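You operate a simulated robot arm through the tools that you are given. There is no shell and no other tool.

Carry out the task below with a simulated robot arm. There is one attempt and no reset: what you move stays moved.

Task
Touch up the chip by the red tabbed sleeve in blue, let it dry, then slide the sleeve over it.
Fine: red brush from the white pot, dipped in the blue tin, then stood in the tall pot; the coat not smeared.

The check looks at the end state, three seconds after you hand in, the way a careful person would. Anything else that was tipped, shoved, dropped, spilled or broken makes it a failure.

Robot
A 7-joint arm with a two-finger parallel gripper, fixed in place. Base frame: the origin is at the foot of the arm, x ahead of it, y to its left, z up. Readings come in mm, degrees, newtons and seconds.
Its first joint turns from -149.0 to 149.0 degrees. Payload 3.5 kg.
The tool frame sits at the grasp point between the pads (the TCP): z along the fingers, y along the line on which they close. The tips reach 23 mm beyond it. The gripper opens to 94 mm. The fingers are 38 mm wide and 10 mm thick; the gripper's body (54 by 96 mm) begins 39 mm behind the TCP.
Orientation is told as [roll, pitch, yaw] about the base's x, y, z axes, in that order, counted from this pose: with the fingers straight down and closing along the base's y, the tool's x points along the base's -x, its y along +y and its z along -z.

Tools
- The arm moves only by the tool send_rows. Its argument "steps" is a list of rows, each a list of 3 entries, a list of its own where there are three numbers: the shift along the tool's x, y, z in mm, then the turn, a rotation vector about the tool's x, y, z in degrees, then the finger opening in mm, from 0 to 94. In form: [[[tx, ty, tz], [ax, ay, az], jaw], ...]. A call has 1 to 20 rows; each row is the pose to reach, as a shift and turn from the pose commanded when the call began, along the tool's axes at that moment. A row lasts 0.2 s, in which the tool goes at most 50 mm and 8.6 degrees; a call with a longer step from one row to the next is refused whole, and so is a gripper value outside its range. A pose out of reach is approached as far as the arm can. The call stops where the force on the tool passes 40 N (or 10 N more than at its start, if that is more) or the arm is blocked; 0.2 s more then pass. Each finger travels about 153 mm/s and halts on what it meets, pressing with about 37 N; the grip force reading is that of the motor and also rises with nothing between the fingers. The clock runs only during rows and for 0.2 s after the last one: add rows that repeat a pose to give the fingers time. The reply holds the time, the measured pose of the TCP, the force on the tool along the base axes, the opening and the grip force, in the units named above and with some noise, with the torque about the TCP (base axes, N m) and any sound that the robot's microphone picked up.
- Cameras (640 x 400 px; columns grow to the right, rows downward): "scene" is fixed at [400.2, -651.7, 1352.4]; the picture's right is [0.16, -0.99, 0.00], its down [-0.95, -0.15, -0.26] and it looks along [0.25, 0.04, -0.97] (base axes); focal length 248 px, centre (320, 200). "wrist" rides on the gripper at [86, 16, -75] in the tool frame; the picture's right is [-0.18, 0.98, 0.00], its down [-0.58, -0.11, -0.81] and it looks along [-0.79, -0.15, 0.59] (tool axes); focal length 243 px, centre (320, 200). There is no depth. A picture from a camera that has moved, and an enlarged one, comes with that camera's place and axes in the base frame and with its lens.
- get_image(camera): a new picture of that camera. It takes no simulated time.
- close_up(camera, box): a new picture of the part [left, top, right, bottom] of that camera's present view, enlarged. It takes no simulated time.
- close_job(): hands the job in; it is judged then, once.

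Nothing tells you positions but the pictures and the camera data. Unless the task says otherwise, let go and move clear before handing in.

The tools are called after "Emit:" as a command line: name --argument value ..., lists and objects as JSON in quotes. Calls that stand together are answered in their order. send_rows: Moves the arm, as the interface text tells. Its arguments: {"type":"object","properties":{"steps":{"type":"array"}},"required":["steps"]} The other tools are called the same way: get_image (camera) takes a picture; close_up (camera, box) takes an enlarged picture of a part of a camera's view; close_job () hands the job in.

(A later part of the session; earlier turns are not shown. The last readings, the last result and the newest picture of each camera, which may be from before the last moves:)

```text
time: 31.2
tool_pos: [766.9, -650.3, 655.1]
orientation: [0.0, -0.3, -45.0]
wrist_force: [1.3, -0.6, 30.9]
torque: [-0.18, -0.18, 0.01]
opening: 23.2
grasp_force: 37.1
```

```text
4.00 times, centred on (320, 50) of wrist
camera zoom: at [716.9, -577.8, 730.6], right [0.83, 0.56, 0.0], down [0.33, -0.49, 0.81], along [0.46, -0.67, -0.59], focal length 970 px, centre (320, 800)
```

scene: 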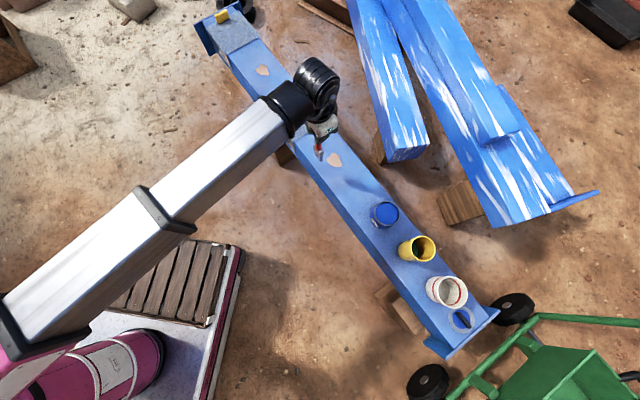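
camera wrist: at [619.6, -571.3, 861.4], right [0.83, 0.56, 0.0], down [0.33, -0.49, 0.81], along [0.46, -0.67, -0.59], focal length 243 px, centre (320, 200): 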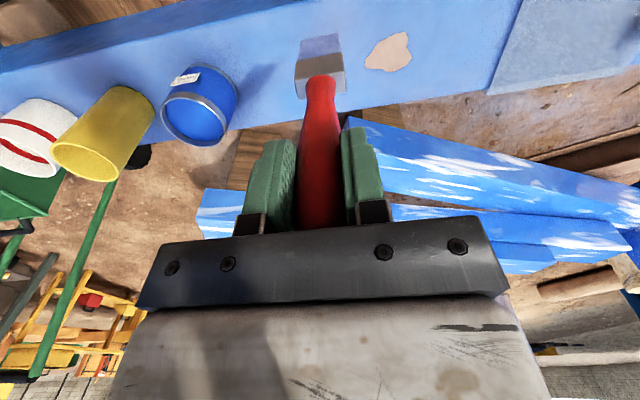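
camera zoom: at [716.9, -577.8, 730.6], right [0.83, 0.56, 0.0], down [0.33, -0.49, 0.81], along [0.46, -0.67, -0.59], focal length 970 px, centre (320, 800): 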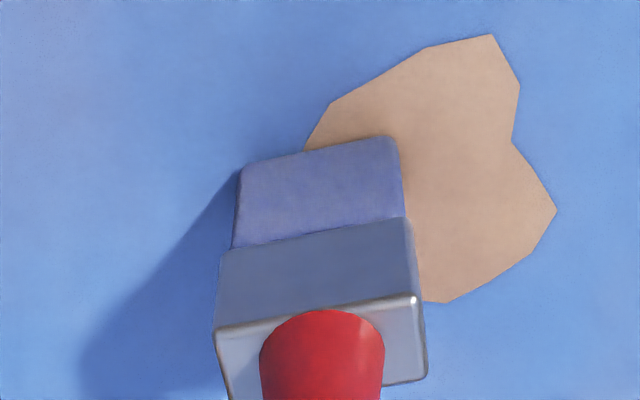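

Contact came a little early, with about 31 N already. Easing up to leave only light pressure before stroking.

Emit:
send_rows --steps '[[[0, 0, -1.5], [0, 0, 0], 10], [[0, 0, -2.2], [0, 0, 0], 10]]'

Emit:
close_up --camera "wrist" --box '[240, 0, 400, 100]'

```text
time: 31.8
tool_pos: [766.5, -650.1, 655.4]
orientation: [0.0, -0.2, -45.0]
wrist_force: [-0.9, -2.9, 4.4]
torque: [-0.29, -0.03, -0.03]
opening: 23.4
grasp_force: 36.7
```

```text
4.00 times, centred on (320, 50) of wrist
camera zoom: at [717.8, -577.7, 731.1], right [0.83, 0.56, 0.0], down [0.33, -0.49, 0.81], along [0.46, -0.67, -0.59], focal length 970 px, centre (320, 800)
```

zoom: 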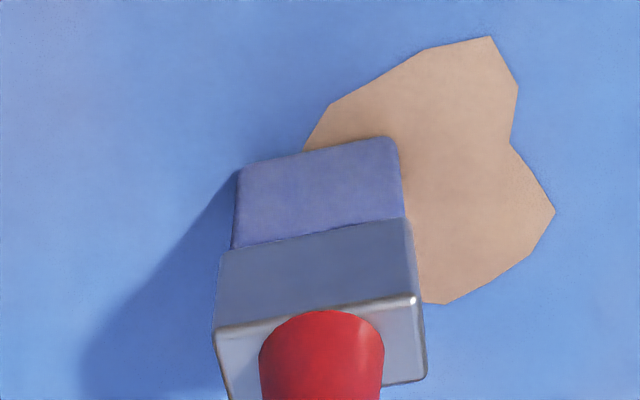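

Light contact at about 4 N. First stroke: a little inward, then outward across the chip.

Emit:
send_rows --steps '[[[5, 0, 0], [0, 0, 0], 10], [[10, 0, 0], [0, 0, 0], 10], [[5, 0, 0], [0, 0, 0], 10], [[-1, 0, 0], [0, 0, 0], 10], [[-7, 0, 0], [0, 0, 0], 10], [[-13, 0, 0], [0, 0, 0], 10], [[-19, 0, 0], [0, 0, 0], 10], [[-25, 0, 0], [0, 0, 0], 10], [[-30, 0, 0], [0, 0, 0], 10]]'

Emit:
close_up --camera "wrist" --box '[240, 0, 400, 100]'

Emit:
close_up --camera "scene" --box '[295, 135, 375, 185]'

```text
time: 33.8
tool_pos: [787.4, -670.9, 657.2]
orientation: [0.0, -0.1, -44.9]
wrist_force: [-0.3, 0.5, -0.3]
torque: [0.01, 0.02, 0.0]
opening: 23.4
grasp_force: 37.1
```

```text
4.00 times, centred on (320, 50) of wrist
camera zoom: at [738.0, -598.8, 732.3], right [0.83, 0.56, 0.0], down [0.33, -0.49, 0.81], along [0.46, -0.67, -0.59], focal length 970 px, centre (320, 800)
```

zoom: 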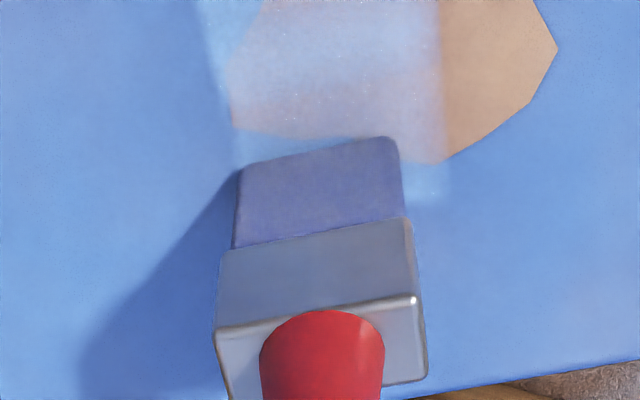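

```text
8.00 times, centred on (335, 160) of scene
camera zoom: at [400.2, -651.7, 1352.4], right [0.16, -0.99, 0.0], down [-0.95, -0.15, -0.26], along [0.25, 0.04, -0.97], focal length 1982 px, centre (200, 520)
```

zoom: 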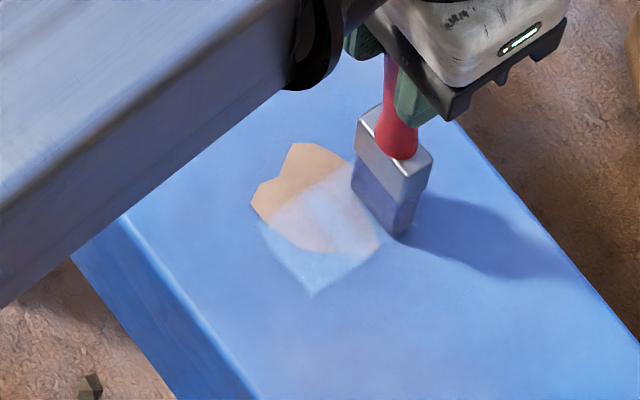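

The paint is laying down as a translucent wet coat. I'll continue with the middle and far strips, with slightly more pressure, in one serpentine.

Emit:
send_rows --steps '[[[0, 6, 0.8], [0, 0, 0], 10], [[0, 13, 1.2], [0, 0, 0], 10], [[2, 19, 1.2], [0, 0, 0], 10], [[8, 19, 1.2], [0, 0, 0], 10], [[14, 19, 1.2], [0, 0, 0], 10], [[20, 19, 1.2], [0, 0, 0], 10], [[26, 19, 1.2], [0, 0, 0], 10], [[32, 19, 1.2], [0, 0, 0], 10], [[38, 19, 1.2], [0, 0, 0], 10], [[45, 19, 1.2], [0, 0, 0], 10]]'

Emit:
close_up --camera "wrist" --box '[240, 0, 400, 100]'

Emit:
close_up --camera "scene" --box '[295, 135, 375, 185]'

```text
time: 36.0
tool_pos: [767.5, -628.2, 654.9]
orientation: [-0.1, -0.2, -45.0]
wrist_force: [1.6, -2.0, 8.2]
torque: [-0.3, -0.3, -0.01]
opening: 23.3
grasp_force: 37.6
```

```text
4.00 times, centred on (320, 50) of wrist
camera zoom: at [719.5, -554.8, 730.9], right [0.83, 0.56, 0.0], down [0.33, -0.49, 0.81], along [0.46, -0.67, -0.59], focal length 970 px, centre (320, 800)
```

zoom: 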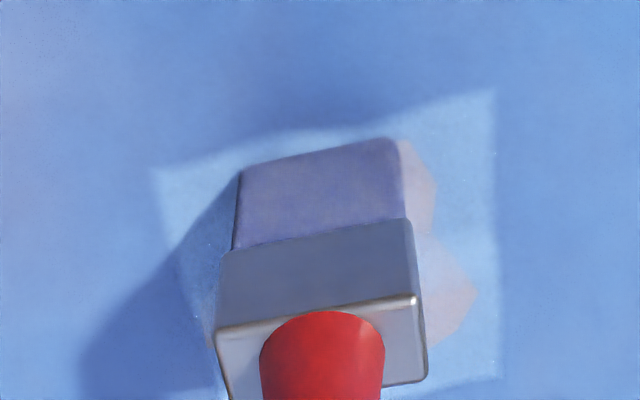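

```text
8.00 times, centred on (335, 160) of scene
camera zoom: at [400.2, -651.7, 1352.4], right [0.16, -0.99, 0.0], down [-0.95, -0.15, -0.26], along [0.25, 0.04, -0.97], focal length 1982 px, centre (200, 520)
```

zoom: 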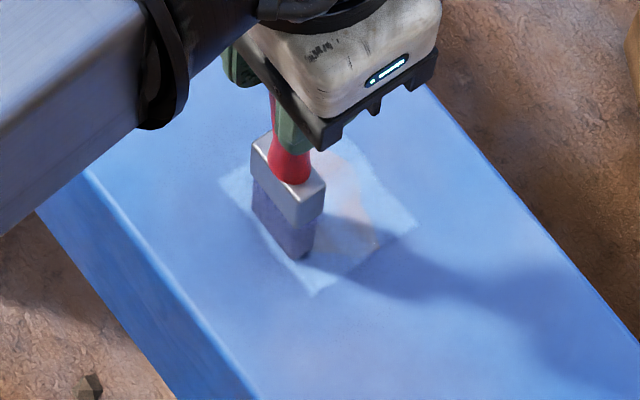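

Middle strip done. Now the far strip, going outward.

Emit:
send_rows --steps '[[[0, 7, 0], [0, 0, 0], 10], [[0, 14, 0], [0, 0, 0], 10], [[-2, 19, 0], [0, 0, 0], 10], [[-8, 19, 0], [0, 0, 0], 10], [[-14, 19, 0], [0, 0, 0], 10], [[-20, 19, 0], [0, 0, 0], 10], [[-26, 19, 0], [0, 0, 0], 10], [[-32, 19, 0], [0, 0, 0], 10], [[-38, 19, 0], [0, 0, 0], 10], [[-45, 19, 0], [0, 0, 0], 10]]'

Emit:
close_up --camera "wrist" --box '[240, 0, 400, 100]'

Emit:
close_up --camera "scene" --box '[295, 135, 375, 185]'

```text
time: 38.2
tool_pos: [814.8, -646.2, 655.7]
orientation: [0.0, 0.0, -44.9]
wrist_force: [-1.8, 1.3, 5.0]
torque: [0.12, 0.1, 0.02]
opening: 23.4
grasp_force: 37.3
```

```text
4.00 times, centred on (320, 50) of wrist
camera zoom: at [765.9, -573.1, 730.9], right [0.83, 0.56, 0.0], down [0.33, -0.49, 0.81], along [0.46, -0.67, -0.59], focal length 970 px, centre (320, 800)
```

zoom: 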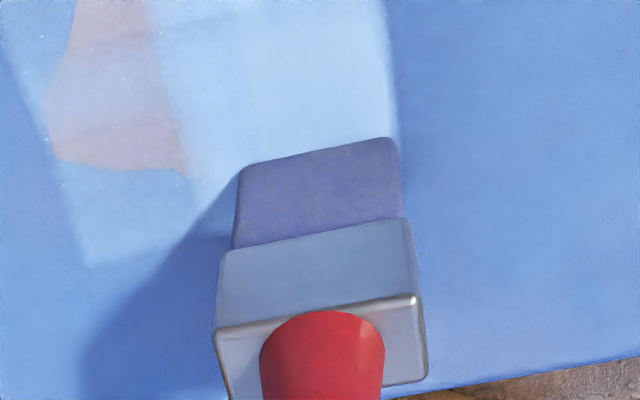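

```text
8.00 times, centred on (335, 160) of scene
camera zoom: at [400.2, -651.7, 1352.4], right [0.16, -0.99, 0.0], down [-0.95, -0.15, -0.26], along [0.25, 0.04, -0.97], focal length 1982 px, centre (200, 520)
```

zoom: 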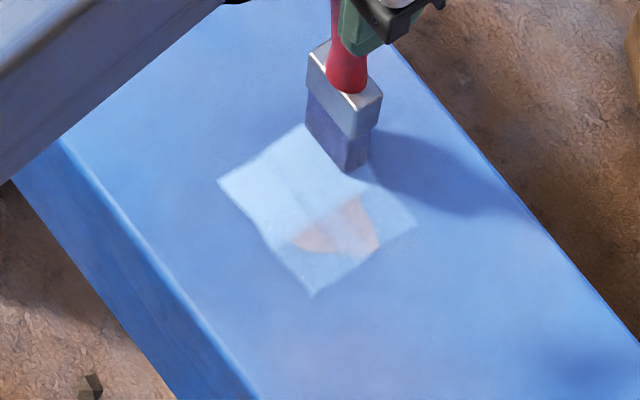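

The far part is now fully covered; the tin-side third still shows through. I'll sweep back and give that strip a second and third pass.

Emit:
send_rows --steps '[[[0, -8, 0], [0, 0, 0], 10], [[0, -16, 0], [0, 0, 0], 10], [[0, -24, 0], [0, 0, 0], 10], [[0, -32, 0], [0, 0, 0], 10], [[2, -38, 0], [0, 0, 0], 10], [[8, -38, 0], [0, 0, 0], 10], [[14, -38, 0], [0, 0, 0], 10], [[20, -38, 0], [0, 0, 0], 10], [[26, -38, 0], [0, 0, 0], 10], [[32, -38, 0], [0, 0, 0], 10], [[38, -38, 0], [0, 0, 0], 10]]'

Emit:
close_up --camera "wrist" --box '[240, 0, 400, 100]'

Emit:
close_up --camera "scene" --box '[295, 135, 375, 185]'

```text
time: 40.6
tool_pos: [761.3, -646.4, 656.1]
orientation: [0.0, -0.1, -45.0]
wrist_force: [3.0, -5.1, 18.3]
torque: [-0.72, -0.48, -0.02]
opening: 23.6
grasp_force: 37.1
```

```text
4.00 times, centred on (320, 50) of wrist
camera zoom: at [712.0, -573.0, 730.5], right [0.83, 0.56, 0.0], down [0.33, -0.49, 0.81], along [0.46, -0.67, -0.59], focal length 970 px, centre (320, 800)
```

zoom: 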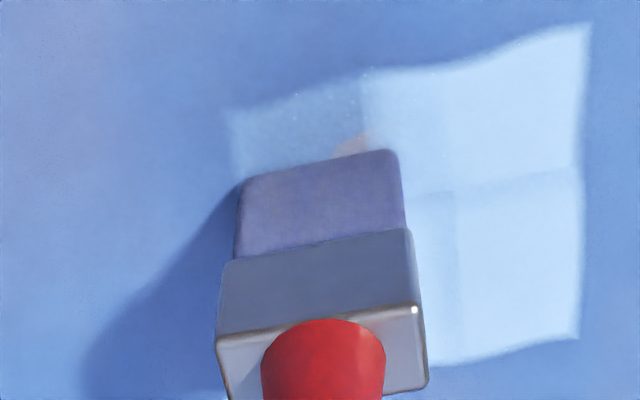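

```text
8.00 times, centred on (335, 160) of scene
camera zoom: at [400.2, -651.7, 1352.4], right [0.16, -0.99, 0.0], down [-0.95, -0.15, -0.26], along [0.25, 0.04, -0.97], focal length 1982 px, centre (200, 520)
```

zoom: 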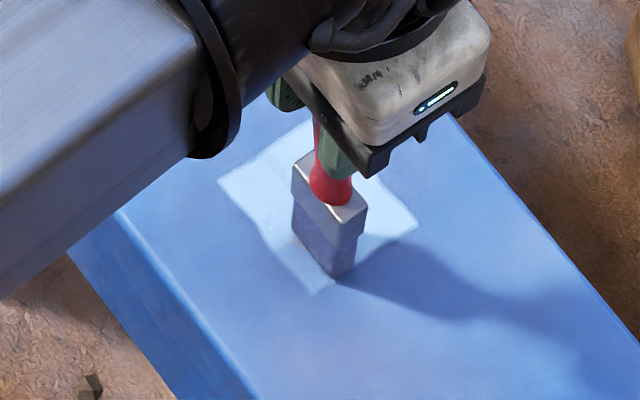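

Nearly all covered; a small pinkish bit remains on the inward side. I'll ease the pressure and finish that with one more inward-outward pass.

Emit:
send_rows --steps '[[[2, 1, -0.8], [0, 0, 0], 10], [[6, 4, -0.8], [0, 0, 0], 10], [[9, 6, -0.8], [0, 0, 0], 10], [[4, 6, -0.8], [0, 0, 0], 10], [[-2, 6, -0.8], [0, 0, 0], 10], [[-8, 6, -0.8], [0, 0, 0], 10], [[-14, 4, -0.8], [0, 0, 0], 10], [[-20, 2, -0.8], [0, 0, 0], 10], [[-26, 0, -0.8], [0, 0, 0], 10], [[-32, -1, -0.8], [0, 0, 0], 10], [[-36, -1, -0.8], [0, 0, 0], 10]]'

Emit:
close_up --camera "wrist" --box '[240, 0, 400, 100]'

Emit:
close_up --camera "scene" --box '[295, 135, 375, 185]'

```text
time: 43.0
tool_pos: [785.8, -671.3, 655.0]
orientation: [0.1, -0.1, -45.0]
wrist_force: [1.0, -0.2, -1.3]
torque: [0.03, -0.02, 0.0]
opening: 23.3
grasp_force: 37.6
```

```text
4.00 times, centred on (320, 50) of wrist
camera zoom: at [736.7, -598.0, 731.2], right [0.83, 0.56, 0.0], down [0.33, -0.49, 0.81], along [0.46, -0.67, -0.59], focal length 970 px, centre (320, 800)
```

zoom: 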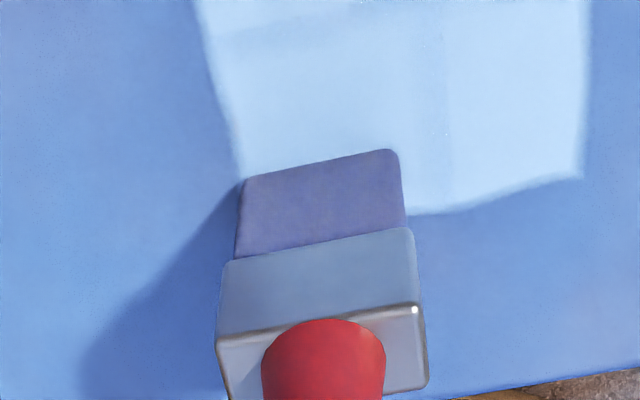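

```text
8.00 times, centred on (335, 160) of scene
camera zoom: at [400.2, -651.7, 1352.4], right [0.16, -0.99, 0.0], down [-0.95, -0.15, -0.26], along [0.25, 0.04, -0.97], focal length 1982 px, centre (200, 520)
```

zoom: 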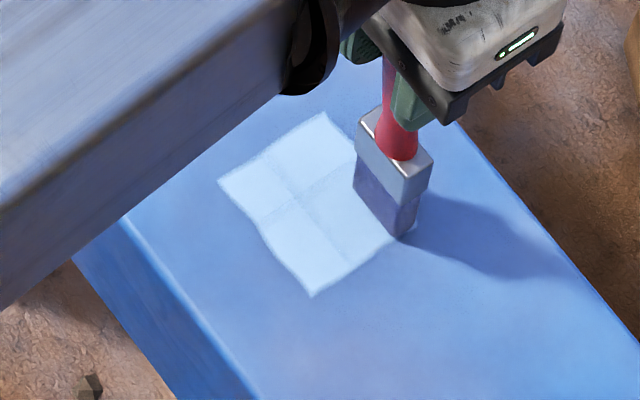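

The chip is fully covered with an even wet coat. Lifting straight off, then carrying the brush high along the beam to above the yellow pot.

Emit:
send_rows --steps '[[[0, 0, -10], [0, 0, 0], 10], [[0, 0, -30], [0, 0, 0], 10], [[0, 0, -60], [0, 0, 0], 10], [[0, 0, -100], [0, 0, 0], 10], [[2, 0, -140], [0, 0, 0], 10], [[5, -10, -170], [0, 0, 0], 10], [[8, -40, -186], [0, 0, 0], 10], [[12, -80, -190], [0, 0, 0], 10], [[17, -120, -190], [0, 0, 0], 10], [[17, -160, -190], [0, 0, 0], 10], [[17, -200, -190], [0, 0, 0], 10], [[17, -240, -190], [0, 0, 0], 10], [[17, -280, -190], [0, 0, 0], 10], [[17, -320, -190], [0, 0, 0], 10], [[17, -355, -190], [0, 0, 0], 10], [[17, -380, -190], [0, 0, 0], 10], [[17, -393, -190], [0, 0, 0], 10], [[17, -393, -190], [0, 0, 0], 10], [[17, -393, -190], [0, 0, 0], 10]]'

Emit:
get_image --camera "wrist"

Emit:
get_image --camera "scene"

Emit:
close_up --camera "scene" --box '[295, 135, 375, 185]'

```text
time: 47.0
tool_pos: [496.4, -938.3, 847.0]
orientation: [0.0, -0.2, -45.0]
wrist_force: [0.0, 0.5, -0.8]
torque: [0.03, 0.0, 0.0]
opening: 23.4
grasp_force: 37.0
```

```text
taken
camera wrist: at [447.0, -864.2, 922.1], right [0.83, 0.56, 0.0], down [0.33, -0.49, 0.81], along [0.46, -0.67, -0.59], focal length 243 px, centre (320, 200)
```

wrist: 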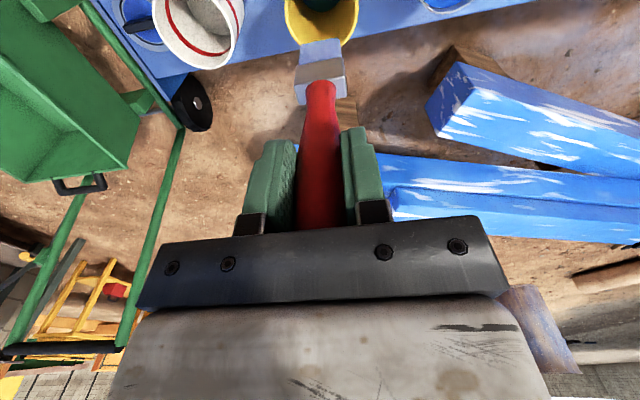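

```text
taken
```

scene: 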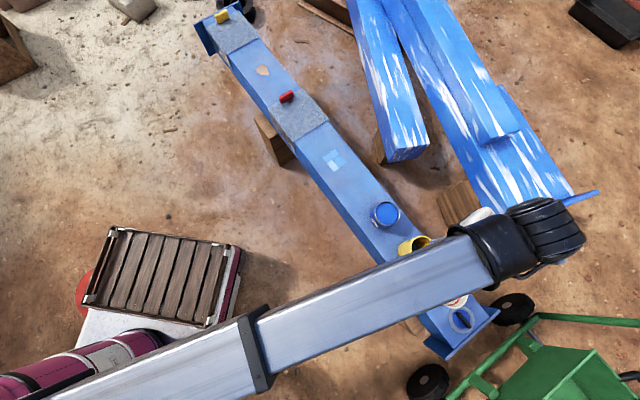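

```text
8.00 times, centred on (335, 160) of scene
camera zoom: at [400.2, -651.7, 1352.4], right [0.16, -0.99, 0.0], down [-0.95, -0.15, -0.26], along [0.25, 0.04, -0.97], focal length 1982 px, centre (200, 520)
```

zoom: 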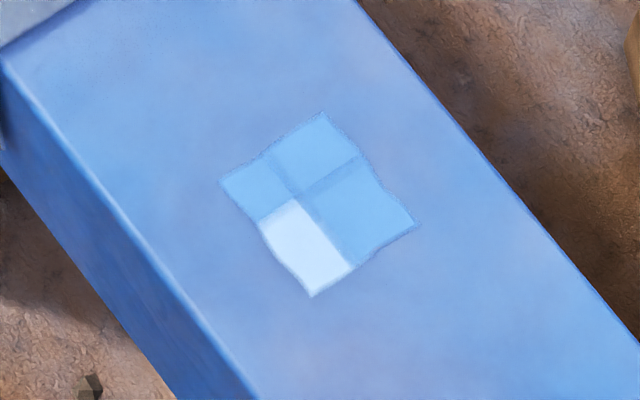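

The coat covers the chip and is already drying in parts. Checking alignment over the yellow pot.

Emit:
close_up --camera "wrist" --box '[240, 0, 400, 100]'

```text
4.00 times, centred on (320, 50) of wrist
camera zoom: at [447.0, -864.2, 922.1], right [0.83, 0.56, 0.0], down [0.33, -0.49, 0.81], along [0.46, -0.67, -0.59], focal length 970 px, centre (320, 800)
```

zoom: 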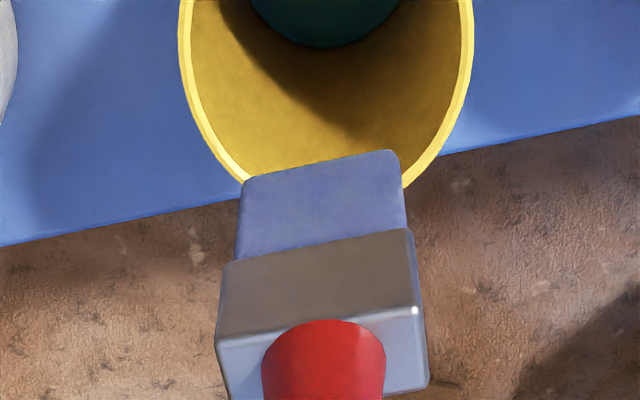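

The pot centre is about 2-3 mm off the TCP; correcting and lowering the brush into the tall pot.

Emit:
send_rows --steps '[[[2.2, 1.5, 20], [0, 0, 0], 10], [[2.2, 1.5, 45], [0, 0, 0], 10], [[2.2, 1.5, 65], [0, 0, 0], 10], [[2.2, 1.5, 85], [0, 0, 0], 10], [[2.2, 1.5, 105], [0, 0, 0], 10], [[2.2, 1.5, 125], [0, 0, 0], 10], [[2.2, 1.5, 142], [0, 0, 0], 10], [[2.2, 1.5, 155], [0, 0, 0], 10], [[2.2, 1.5, 155], [0, 0, 0], 10]]'

Emit:
get_image --camera "wrist"

Emit:
close_up --camera "wrist" --box '[240, 0, 400, 100]'

```text
time: 49.0
tool_pos: [496.8, -935.7, 690.8]
orientation: [0.0, -0.1, -44.9]
wrist_force: [0.0, -0.1, 0.0]
torque: [-0.01, 0.0, 0.0]
opening: 22.9
grasp_force: 37.3
```

```text
taken
camera wrist: at [448.2, -862.0, 766.1], right [0.83, 0.56, 0.0], down [0.33, -0.49, 0.81], along [0.46, -0.67, -0.59], focal length 243 px, centre (320, 200)
```

wrist: 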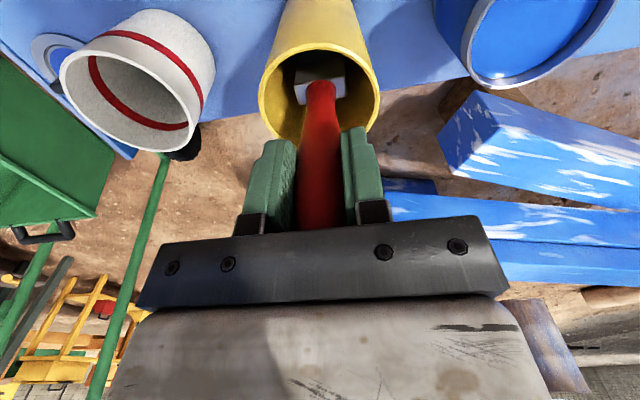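

```text
4.00 times, centred on (320, 50) of wrist
camera zoom: at [448.2, -862.0, 766.1], right [0.83, 0.56, 0.0], down [0.33, -0.49, 0.81], along [0.46, -0.67, -0.59], focal length 970 px, centre (320, 800)
```

zoom: 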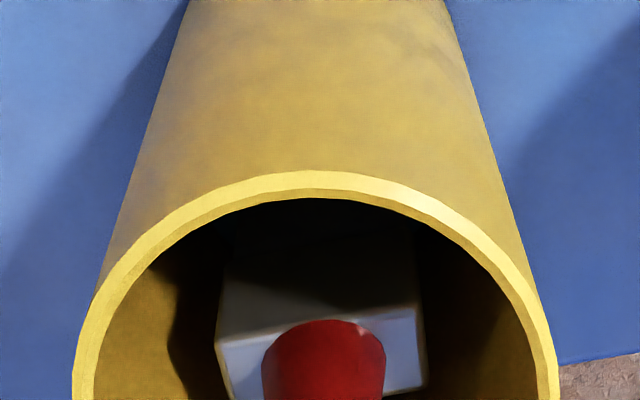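

Well centred inside the pot. Lowering the last stretch slowly, watching for floor contact.

Emit:
send_rows --steps '[[[0, 0, 8], [0, 0, 0], 10], [[0, 0, 14], [0, 0, 0], 10], [[0, 0, 19], [0, 0, 0], 10], [[0, 0, 22], [0, 0, 0], 10], [[0, 0, 24], [0, 0, 0], 10]]'

```text
time: 50.2
tool_pos: [496.8, -933.4, 665.8]
orientation: [0.0, -0.1, -44.9]
wrist_force: [0.0, -0.2, -0.5]
torque: [0.02, 0.02, 0.02]
opening: 23.5
grasp_force: 37.2
```

Emit:
send_rows --steps '[[[0, 0, 1], [0, 0, 0], 10], [[0, 0, 2], [0, 0, 0], 10], [[0, 0, 2.5], [0, 0, 0], 10]]'

```text
time: 51.0
tool_pos: [495.4, -935.2, 664.0]
orientation: [-0.1, 0.0, -45.0]
wrist_force: [-0.1, -0.5, -0.3]
torque: [0.01, 0.0, 0.02]
opening: 23.5
grasp_force: 37.1
```

No contact yet; continuing in small steps.

Emit:
send_rows --steps '[[[0, 0, 1], [0, 0, 0], 10], [[0, 0, 2], [0, 0, 0], 10], [[0, 0, 2], [0, 0, 0], 10]]'

Emit:
get_image --camera "wrist"

```text
time: 51.8
tool_pos: [495.9, -934.6, 663.1]
orientation: [0.0, 0.0, -45.0]
wrist_force: [-0.6, 0.5, 0.0]
torque: [-0.04, 0.0, 0.0]
opening: 23.3
grasp_force: 37.7
```

```text
taken
camera wrist: at [446.1, -861.9, 738.3], right [0.83, 0.56, 0.0], down [0.33, -0.49, 0.81], along [0.46, -0.67, -0.59], focal length 243 px, centre (320, 200)
```

wrist: 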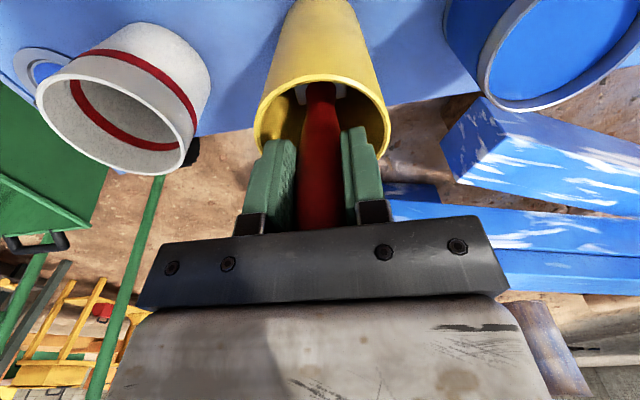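

Emit:
close_up --camera "wrist" --box '[240, 60, 400, 160]'

Emit:
close_up --camera "scene" --box '[390, 220, 470, 280]'

```text
4.00 times, centred on (320, 110) of wrist
camera zoom: at [446.1, -861.9, 738.3], right [0.83, 0.56, 0.0], down [0.33, -0.49, 0.81], along [0.46, -0.67, -0.59], focal length 970 px, centre (320, 560)
```

zoom: 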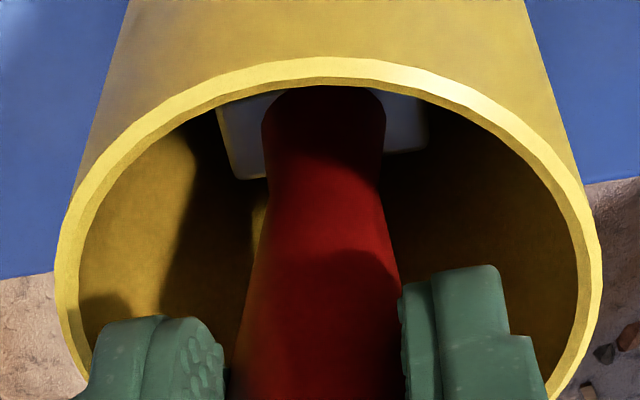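

```text
6.67 times, centred on (430, 250) of scene
camera zoom: at [400.2, -651.7, 1352.4], right [0.16, -0.99, 0.0], down [-0.95, -0.15, -0.26], along [0.25, 0.04, -0.97], focal length 1651 px, centre (-413, -133)
```

zoom: 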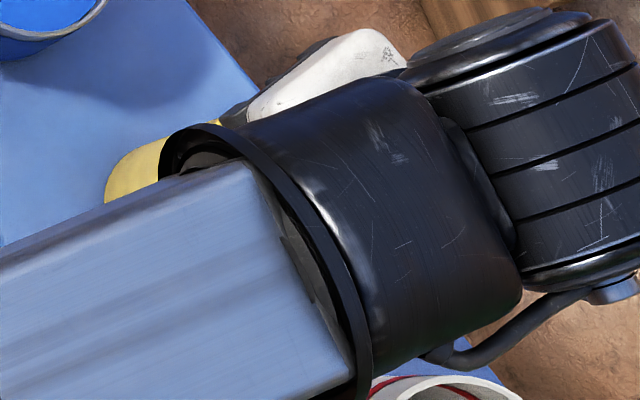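

The pot rim is about 7 mm below the fingertips and well centred. I'll continue down in 1 mm steps.

Emit:
send_rows --steps '[[[0, 0, 0.7], [0, 0, 0], 10], [[0, 0, 1.4], [0, 0, 0], 10]]'

```text
time: 52.4
tool_pos: [495.0, -934.0, 661.9]
orientation: [0.0, -0.1, -45.0]
wrist_force: [0.4, 0.2, -0.8]
torque: [0.0, -0.04, -0.05]
opening: 23.4
grasp_force: 36.5
```

Emit:
send_rows --steps '[[[0, 0, 0.7], [0, 0, 0], 10], [[0, 0, 1.4], [0, 0, 0], 10]]'

```text
time: 53.0
tool_pos: [495.0, -934.4, 658.8]
orientation: [0.1, -0.1, -45.1]
wrist_force: [1.0, 1.0, -0.3]
torque: [0.02, 0.0, 0.01]
opening: 23.6
grasp_force: 36.5
```

Emit:
send_rows --steps '[[[0, 0, 0.7], [0, 0, 0], 10], [[0, 0, 1.4], [0, 0, 0], 10]]'

```text
time: 53.6
tool_pos: [495.1, -935.6, 660.0]
orientation: [0.0, -0.2, -45.0]
wrist_force: [0.0, -0.2, 13.2]
torque: [0.0, -0.03, 0.0]
opening: 23.4
grasp_force: 36.8
```

Floor contact felt (13 N). I'll relax the pressure slightly, open just a little, rise a few mm so the fingertips clear the rim, then open wider.

Emit:
send_rows --steps '[[[0, 0, -0.6], [0, 0, 0], 10], [[0, 0, -0.8], [0, 0, 0], 20], [[0, 0, -0.8], [0, 0, 0], 24], [[0, 0, -0.8], [0, 0, 0], 27], [[0, 0, -0.8], [0, 0, 0], 30], [[0, 0, -0.8], [0, 0, 0], 30]]'

Emit:
get_image --camera "wrist"

```text
time: 55.0
tool_pos: [494.2, -933.9, 660.1]
orientation: [0.0, -0.1, -45.0]
wrist_force: [0.8, 0.8, 15.8]
torque: [-0.03, -0.02, -0.01]
opening: 29.8
grasp_force: 0.1
```

```text
taken
camera wrist: at [445.6, -861.5, 734.5], right [0.83, 0.56, 0.0], down [0.33, -0.49, 0.81], along [0.46, -0.67, -0.59], focal length 243 px, centre (320, 200)
```

wrist: 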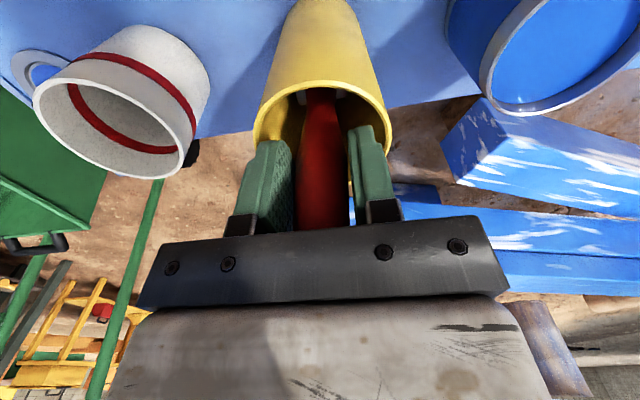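

Still 16 N upward with the fingers open, so the fingertips (or palm) may be resting on something. Rising gently to unload.

Emit:
send_rows --steps '[[[0, 0, -1.5], [0, 0, 0], 30], [[0, 0, -3], [0, 0, 0], 30], [[0, 0, -5], [0, 0, 0], 30], [[0, 0, -7], [0, 0, 0], 30]]'

Emit:
get_image --camera "wrist"

Emit:
close_up --camera "wrist" --box '[220, 60, 420, 240]'

```text
time: 56.0
tool_pos: [494.9, -934.6, 665.6]
orientation: [0.0, 0.0, -45.0]
wrist_force: [0.4, 0.4, -0.4]
torque: [0.02, 0.03, -0.02]
opening: 29.9
grasp_force: 0.1
```

```text
taken
camera wrist: at [446.2, -861.3, 740.6], right [0.83, 0.56, 0.0], down [0.33, -0.49, 0.81], along [0.46, -0.67, -0.59], focal length 243 px, centre (320, 200)
```

wrist: 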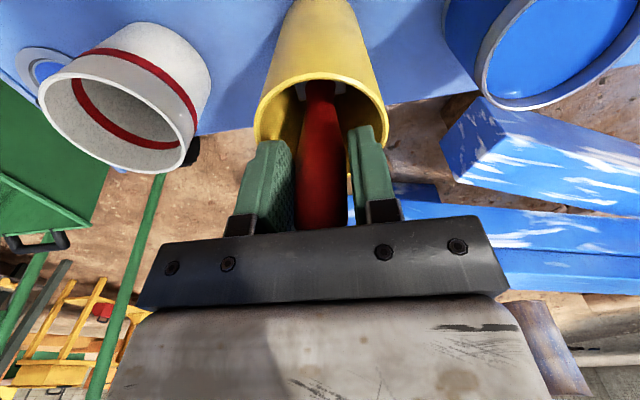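

```text
2.22 times, centred on (320, 150) of wrist
camera zoom: at [446.2, -861.3, 740.6], right [0.83, 0.56, 0.0], down [0.33, -0.49, 0.81], along [0.46, -0.67, -0.59], focal length 539 px, centre (320, 311)
```

zoom: 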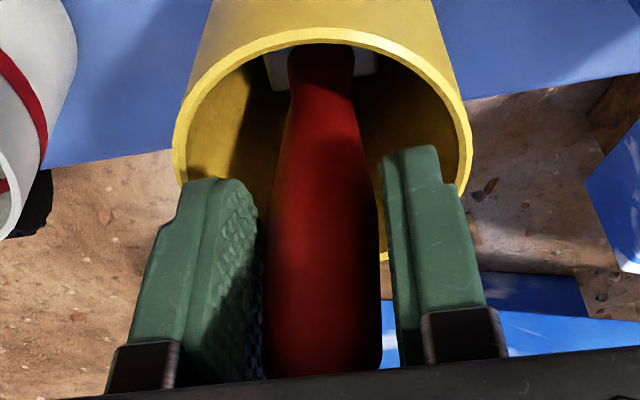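

Unloaded; the brush is standing on its own. Opening wider, then lifting straight up clear of the handle.

Emit:
send_rows --steps '[[[0, 0, 0], [0, 0, 0], 40], [[0, 0, 0], [0, 0, 0], 54], [[0, 0, 0], [0, 0, 0], 66], [[0, 0, -10], [0, 0, 0], 70], [[0, 0, -30], [0, 0, 0], 70], [[0, 0, -60], [0, 0, 0], 70], [[0, 0, -95], [0, 0, 0], 70], [[0, 0, -130], [0, 0, 0], 70], [[0, 0, -160], [0, 0, 0], 70], [[0, 0, -160], [0, 0, 0], 70]]'

Emit:
get_image --camera "wrist"

Emit:
get_image --camera "scene"

Emit:
close_up --camera "scene" --box '[295, 135, 375, 185]'

```text
time: 58.2
tool_pos: [492.9, -931.4, 825.6]
orientation: [0.0, -0.2, -45.0]
wrist_force: [-0.2, 0.2, 0.3]
torque: [0.0, 0.03, -0.05]
opening: 70.2
grasp_force: 0.1
```

```text
taken
camera wrist: at [444.9, -859.6, 901.0], right [0.83, 0.56, 0.0], down [0.33, -0.49, 0.81], along [0.46, -0.67, -0.59], focal length 243 px, centre (320, 200)
```

wrist: 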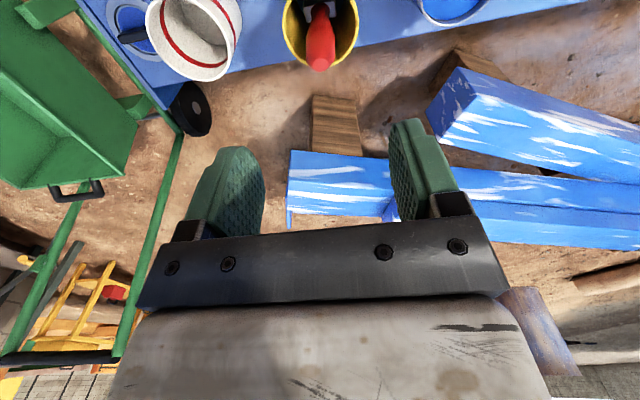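

```text
taken
```

scene: 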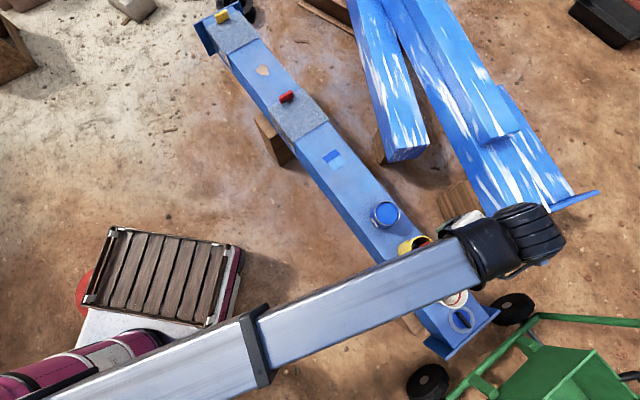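

```text
8.00 times, centred on (335, 160) of scene
camera zoom: at [400.2, -651.7, 1352.4], right [0.16, -0.99, 0.0], down [-0.95, -0.15, -0.26], along [0.25, 0.04, -0.97], focal length 1982 px, centre (200, 520)
```

zoom: 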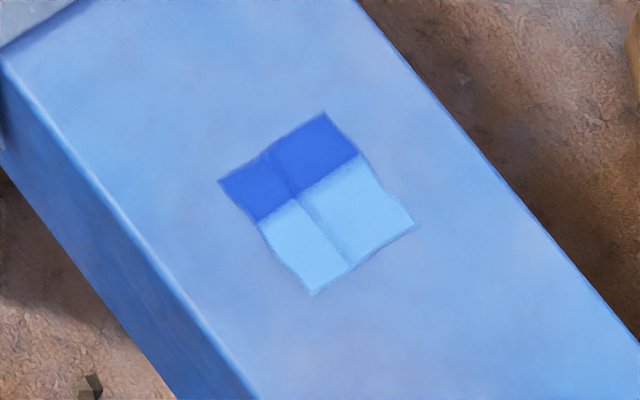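

The brush stands upright in the tall pot. Half of the coat has dried to dark blue, the rest is still wet. Meanwhile I'll move over to view the red tab, staying high.

Emit:
send_rows --steps '[[[10, 8, -4], [0, 0, 0], 70], [[30, 35, -4], [0, 0, 0], 70], [[55, 75, -4], [0, 0, 0], 70], [[80, 115, -4], [0, 0, 0], 70], [[105, 155, -4], [0, 0, 0], 70], [[120, 198, -4], [0, 0, 0], 70], [[128, 240, -4], [0, 0, 0], 70], [[128, 280, -4], [0, 0, 0], 70], [[128, 320, -4], [0, 0, 0], 70], [[128, 360, -4], [0, 0, 0], 70], [[128, 400, -4], [0, 0, 0], 70], [[128, 440, -4], [0, 0, 0], 70], [[128, 480, -4], [0, 0, 0], 70], [[128, 520, -4], [0, 0, 0], 70], [[128, 560, -4], [0, 0, 0], 70], [[128, 600, -4], [0, 0, 0], 70], [[128, 640, -4], [0, 0, 0], 70], [[128, 675, -4], [0, 0, 0], 70], [[128, 700, -4], [0, 0, 0], 70], [[128, 710, -4], [0, 0, 0], 70]]'

Emit:
get_image --camera "wrist"

Emit:
get_image --camera "scene"

```text
time: 62.4
tool_pos: [906.8, -341.4, 829.5]
orientation: [0.1, 0.0, -45.1]
wrist_force: [0.2, 1.0, 0.1]
torque: [0.0, -0.01, 0.01]
opening: 70.0
grasp_force: 0.0
```

```text
taken
camera wrist: at [856.6, -268.2, 905.3], right [0.83, 0.56, 0.0], down [0.33, -0.49, 0.81], along [0.46, -0.67, -0.59], focal length 243 px, centre (320, 200)
```

wrist: 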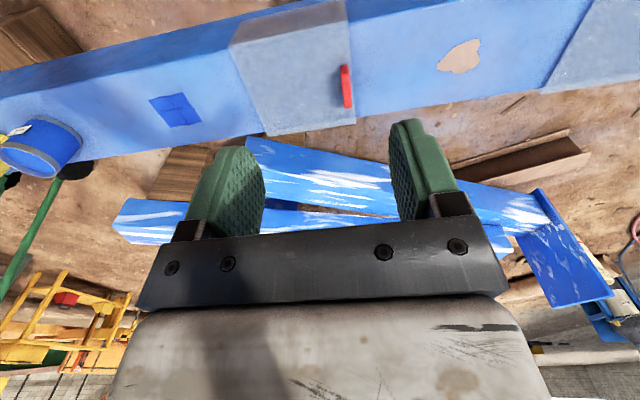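

```text
taken
```

scene: 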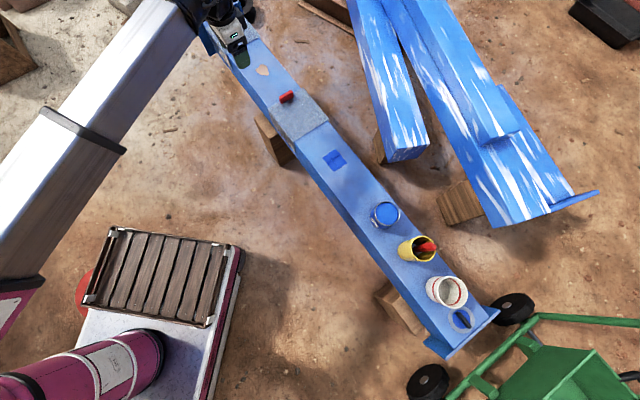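

Emit:
close_up --camera "scene" --box '[295, 135, 375, 185]'

Emit:
close_up --camera "wrist" --box '[220, 0, 400, 140]'

Emit:
close_up --camera "scene" --box '[380, 180, 500, 340]'

Emit:
close_up --camera "scene" --box '[260, 75, 340, 150]'

```text
8.00 times, centred on (335, 160) of scene
camera zoom: at [400.2, -651.7, 1352.4], right [0.16, -0.99, 0.0], down [-0.95, -0.15, -0.26], along [0.25, 0.04, -0.97], focal length 1982 px, centre (200, 520)
```

zoom: 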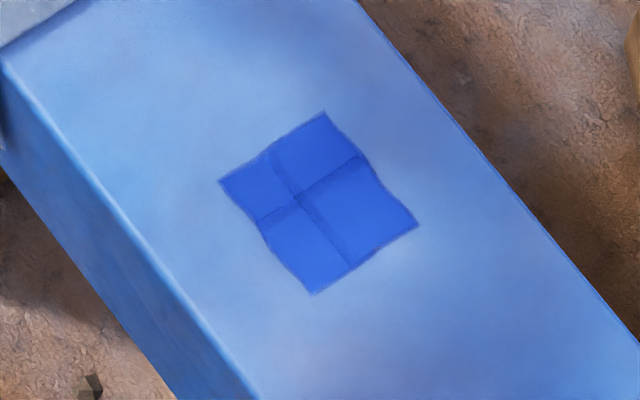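

```text
2.86 times, centred on (310, 70) of wrist
camera zoom: at [856.6, -268.2, 905.3], right [0.83, 0.56, 0.0], down [0.33, -0.49, 0.81], along [0.46, -0.67, -0.59], focal length 693 px, centre (349, 571)
```

zoom: 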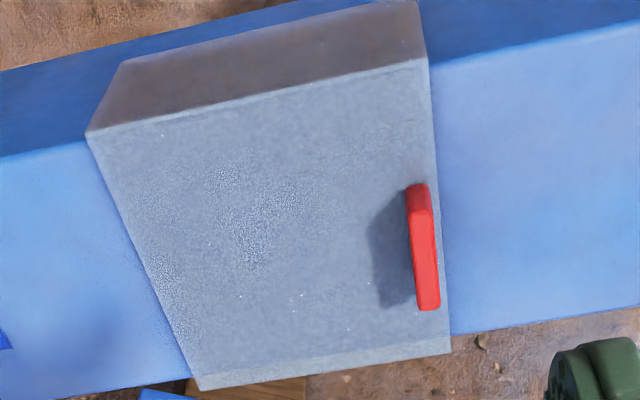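

```text
2.50 times, centred on (440, 260) of scene
camera zoom: at [400.2, -651.7, 1352.4], right [0.16, -0.99, 0.0], down [-0.95, -0.15, -0.26], along [0.25, 0.04, -0.97], focal length 619 px, centre (20, 50)
```

zoom: 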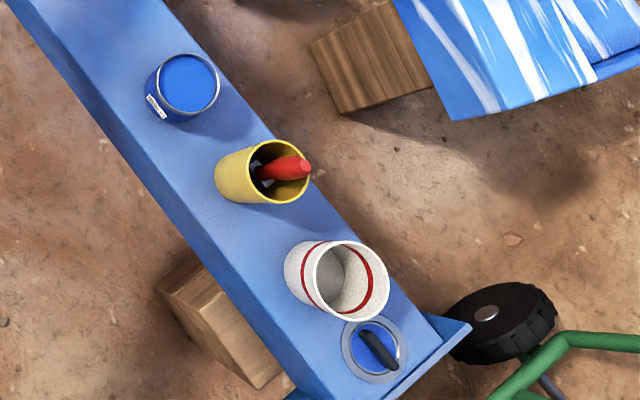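

```text
5.33 times, centred on (300, 112) of scene
camera zoom: at [400.2, -651.7, 1352.4], right [0.16, -0.99, 0.0], down [-0.95, -0.15, -0.26], along [0.25, 0.04, -0.97], focal length 1321 px, centre (427, 667)
```

zoom: 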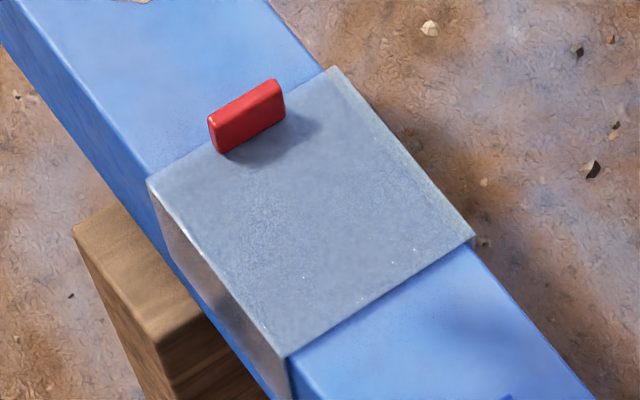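

All four sections of the coat now look uniformly dark blue, and nothing else has moved. The red tab is about 57 mm long across the beam, centred near b=419, n=1012 (x≈1012, y≈-419), top at z≈535. I'll move over it while the paint gets more time.

Emit:
send_rows --steps '[[[-20, 4, 25], [0, 0, 0], 70], [[-45, 8, 55], [0, 0, 0], 70], [[-70, 12, 88], [0, 0, 0], 70], [[-95, 16, 120], [0, 0, 0], 70], [[-115, 19, 152], [0, 0, 0], 70], [[-127, 19, 180], [0, 0, 0], 70], [[-131, 19, 200], [0, 0, 0], 70], [[-131, 19, 210], [0, 0, 0], 70], [[-131, 19, 210], [0, 0, 0], 70]]'

Emit:
get_image --camera "wrist"

Emit:
close_up --camera "scene" --box '[260, 75, 340, 150]'

```text
time: 64.4
tool_pos: [1010.9, -419.7, 619.0]
orientation: [0.0, -0.1, -45.0]
wrist_force: [0.1, 0.0, 0.5]
torque: [0.02, 0.04, -0.02]
opening: 70.1
grasp_force: 0.0
```

```text
taken
camera wrist: at [962.2, -347.4, 695.0], right [0.83, 0.56, 0.0], down [0.33, -0.49, 0.81], along [0.46, -0.67, -0.59], focal length 243 px, centre (320, 200)
```

wrist: 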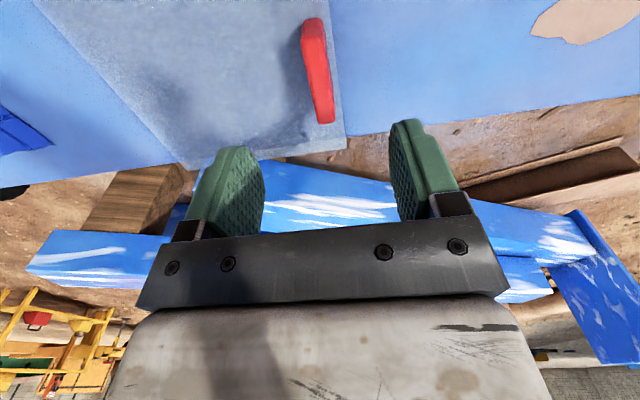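

```text
5.33 times, centred on (300, 112) of scene
camera zoom: at [400.2, -651.7, 1352.4], right [0.16, -0.99, 0.0], down [-0.95, -0.15, -0.26], along [0.25, 0.04, -0.97], focal length 1321 px, centre (427, 667)
```

zoom: 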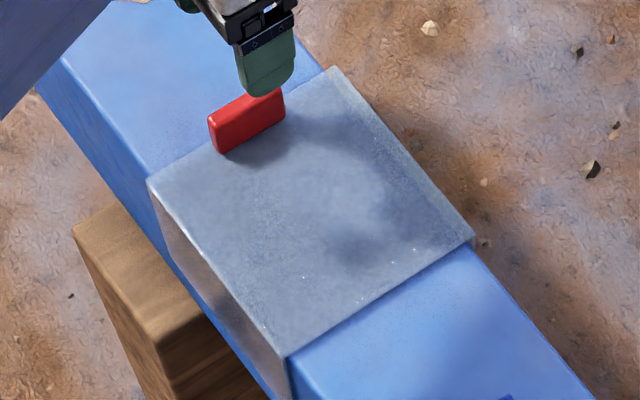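

Emit:
close_up --camera "wrist" --box '[240, 0, 400, 130]'

Emit:
close_up --camera "scene" --box '[295, 135, 375, 185]'

```text
3.08 times, centred on (320, 65) of wrist
camera zoom: at [962.2, -347.4, 695.0], right [0.83, 0.56, 0.0], down [0.33, -0.49, 0.81], along [0.46, -0.67, -0.59], focal length 746 px, centre (320, 615)
```

zoom: 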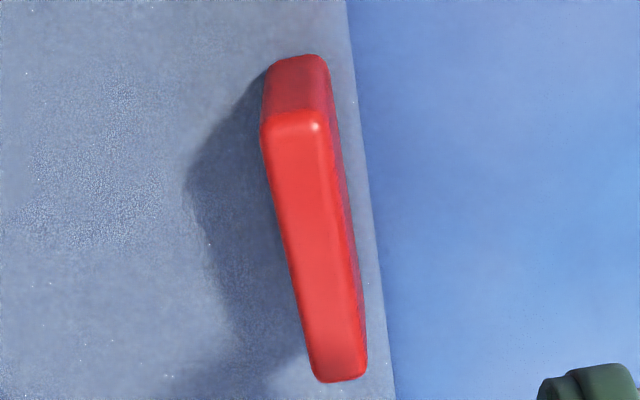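

```text
8.00 times, centred on (335, 160) of scene
camera zoom: at [400.2, -651.7, 1352.4], right [0.16, -0.99, 0.0], down [-0.95, -0.15, -0.26], along [0.25, 0.04, -0.97], focal length 1982 px, centre (200, 520)
```

zoom: 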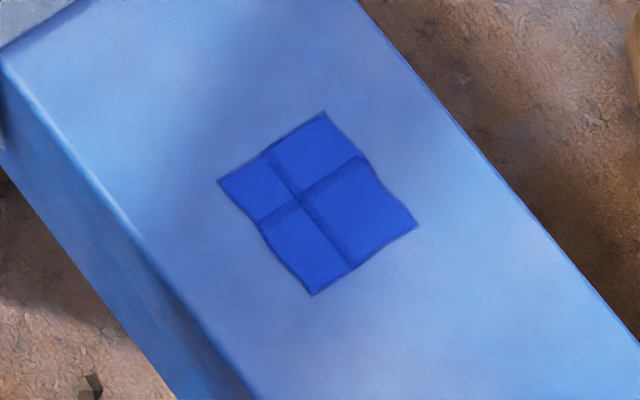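

The TCP is centred over the tab. Descending around it to TCP z≈533 with open fingers.

Emit:
send_rows --steps '[[[0, 0.4, 20], [0, 0, 0], 60], [[0, 0.4, 40], [0, 0, 0], 60], [[0, 0.4, 56], [0, 0, 0], 60], [[0, 0.4, 70], [0, 0, 0], 60], [[0, 0.4, 79], [0, 0, 0], 60], [[0, 0.4, 85], [0, 0, 0], 60], [[0, 0.4, 86], [0, 0, 0], 60]]'

Emit:
get_image --camera "wrist"

Emit:
close_up --camera "scene" --box '[240, 60, 340, 150]'

```text
time: 66.0
tool_pos: [1013.6, -424.4, 534.6]
orientation: [-0.1, 0.0, -45.1]
wrist_force: [-0.4, 1.6, -0.2]
torque: [0.03, -0.03, 0.0]
opening: 60.0
grasp_force: 0.1
```

```text
taken
camera wrist: at [964.2, -349.3, 610.0], right [0.83, 0.56, 0.0], down [0.33, -0.49, 0.81], along [0.46, -0.67, -0.59], focal length 243 px, centre (320, 200)
```

wrist: 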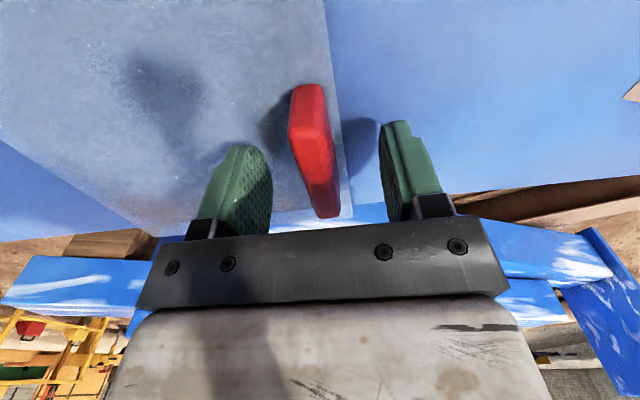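

```text
4.44 times, centred on (290, 105) of scene
camera zoom: at [400.2, -651.7, 1352.4], right [0.16, -0.99, 0.0], down [-0.95, -0.15, -0.26], along [0.25, 0.04, -0.97], focal length 1101 px, centre (453, 622)
```

zoom: 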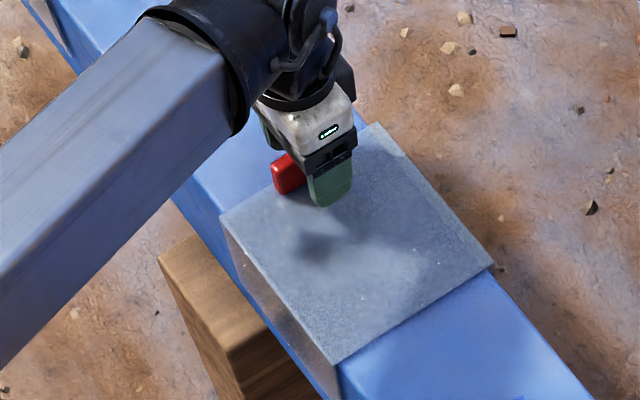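

Well placed. Closing gently on the tab.

Emit:
send_rows --steps '[[[0, 0, 0], [0, 0, 0], 45], [[0, 0, 0], [0, 0, 0], 32], [[0, 0, 0], [0, 0, 0], 24], [[0, 0, 0], [0, 0, 0], 18], [[0, 0, 0], [0, 0, 0], 14], [[0, 0, 0], [0, 0, 0], 10], [[0, 0, 0], [0, 0, 0], 4], [[0, 0, 0], [0, 0, 0], 4]]'

Emit:
get_image --camera "wrist"

Emit:
close_up --camera "scene" --box '[295, 135, 375, 185]'

```text
time: 67.8
tool_pos: [1013.3, -422.2, 535.0]
orientation: [0.0, -0.2, -45.0]
wrist_force: [-0.3, 0.4, 0.4]
torque: [-0.01, 0.03, 0.11]
opening: 14.1
grasp_force: 44.7
```

```text
taken
camera wrist: at [964.2, -349.2, 610.0], right [0.83, 0.56, 0.0], down [0.33, -0.49, 0.81], along [0.46, -0.67, -0.59], focal length 243 px, centre (320, 200)
```

wrist: 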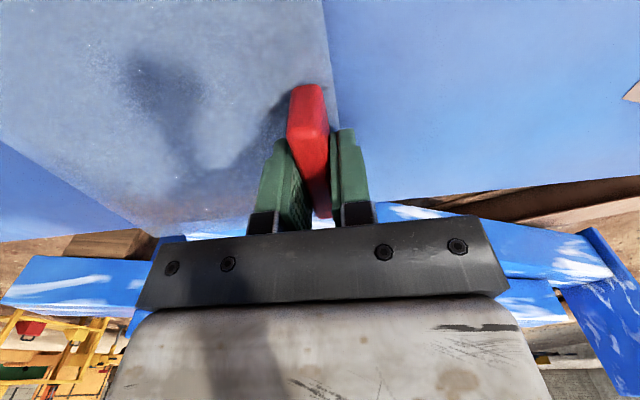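

```text
8.00 times, centred on (335, 160) of scene
camera zoom: at [400.2, -651.7, 1352.4], right [0.16, -0.99, 0.0], down [-0.95, -0.15, -0.26], along [0.25, 0.04, -0.97], focal length 1982 px, centre (200, 520)
```

zoom: 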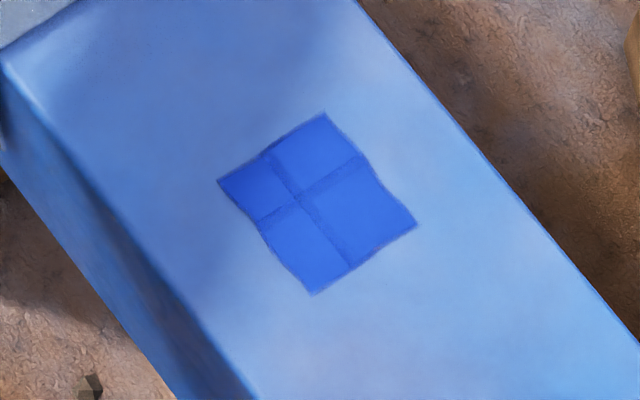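

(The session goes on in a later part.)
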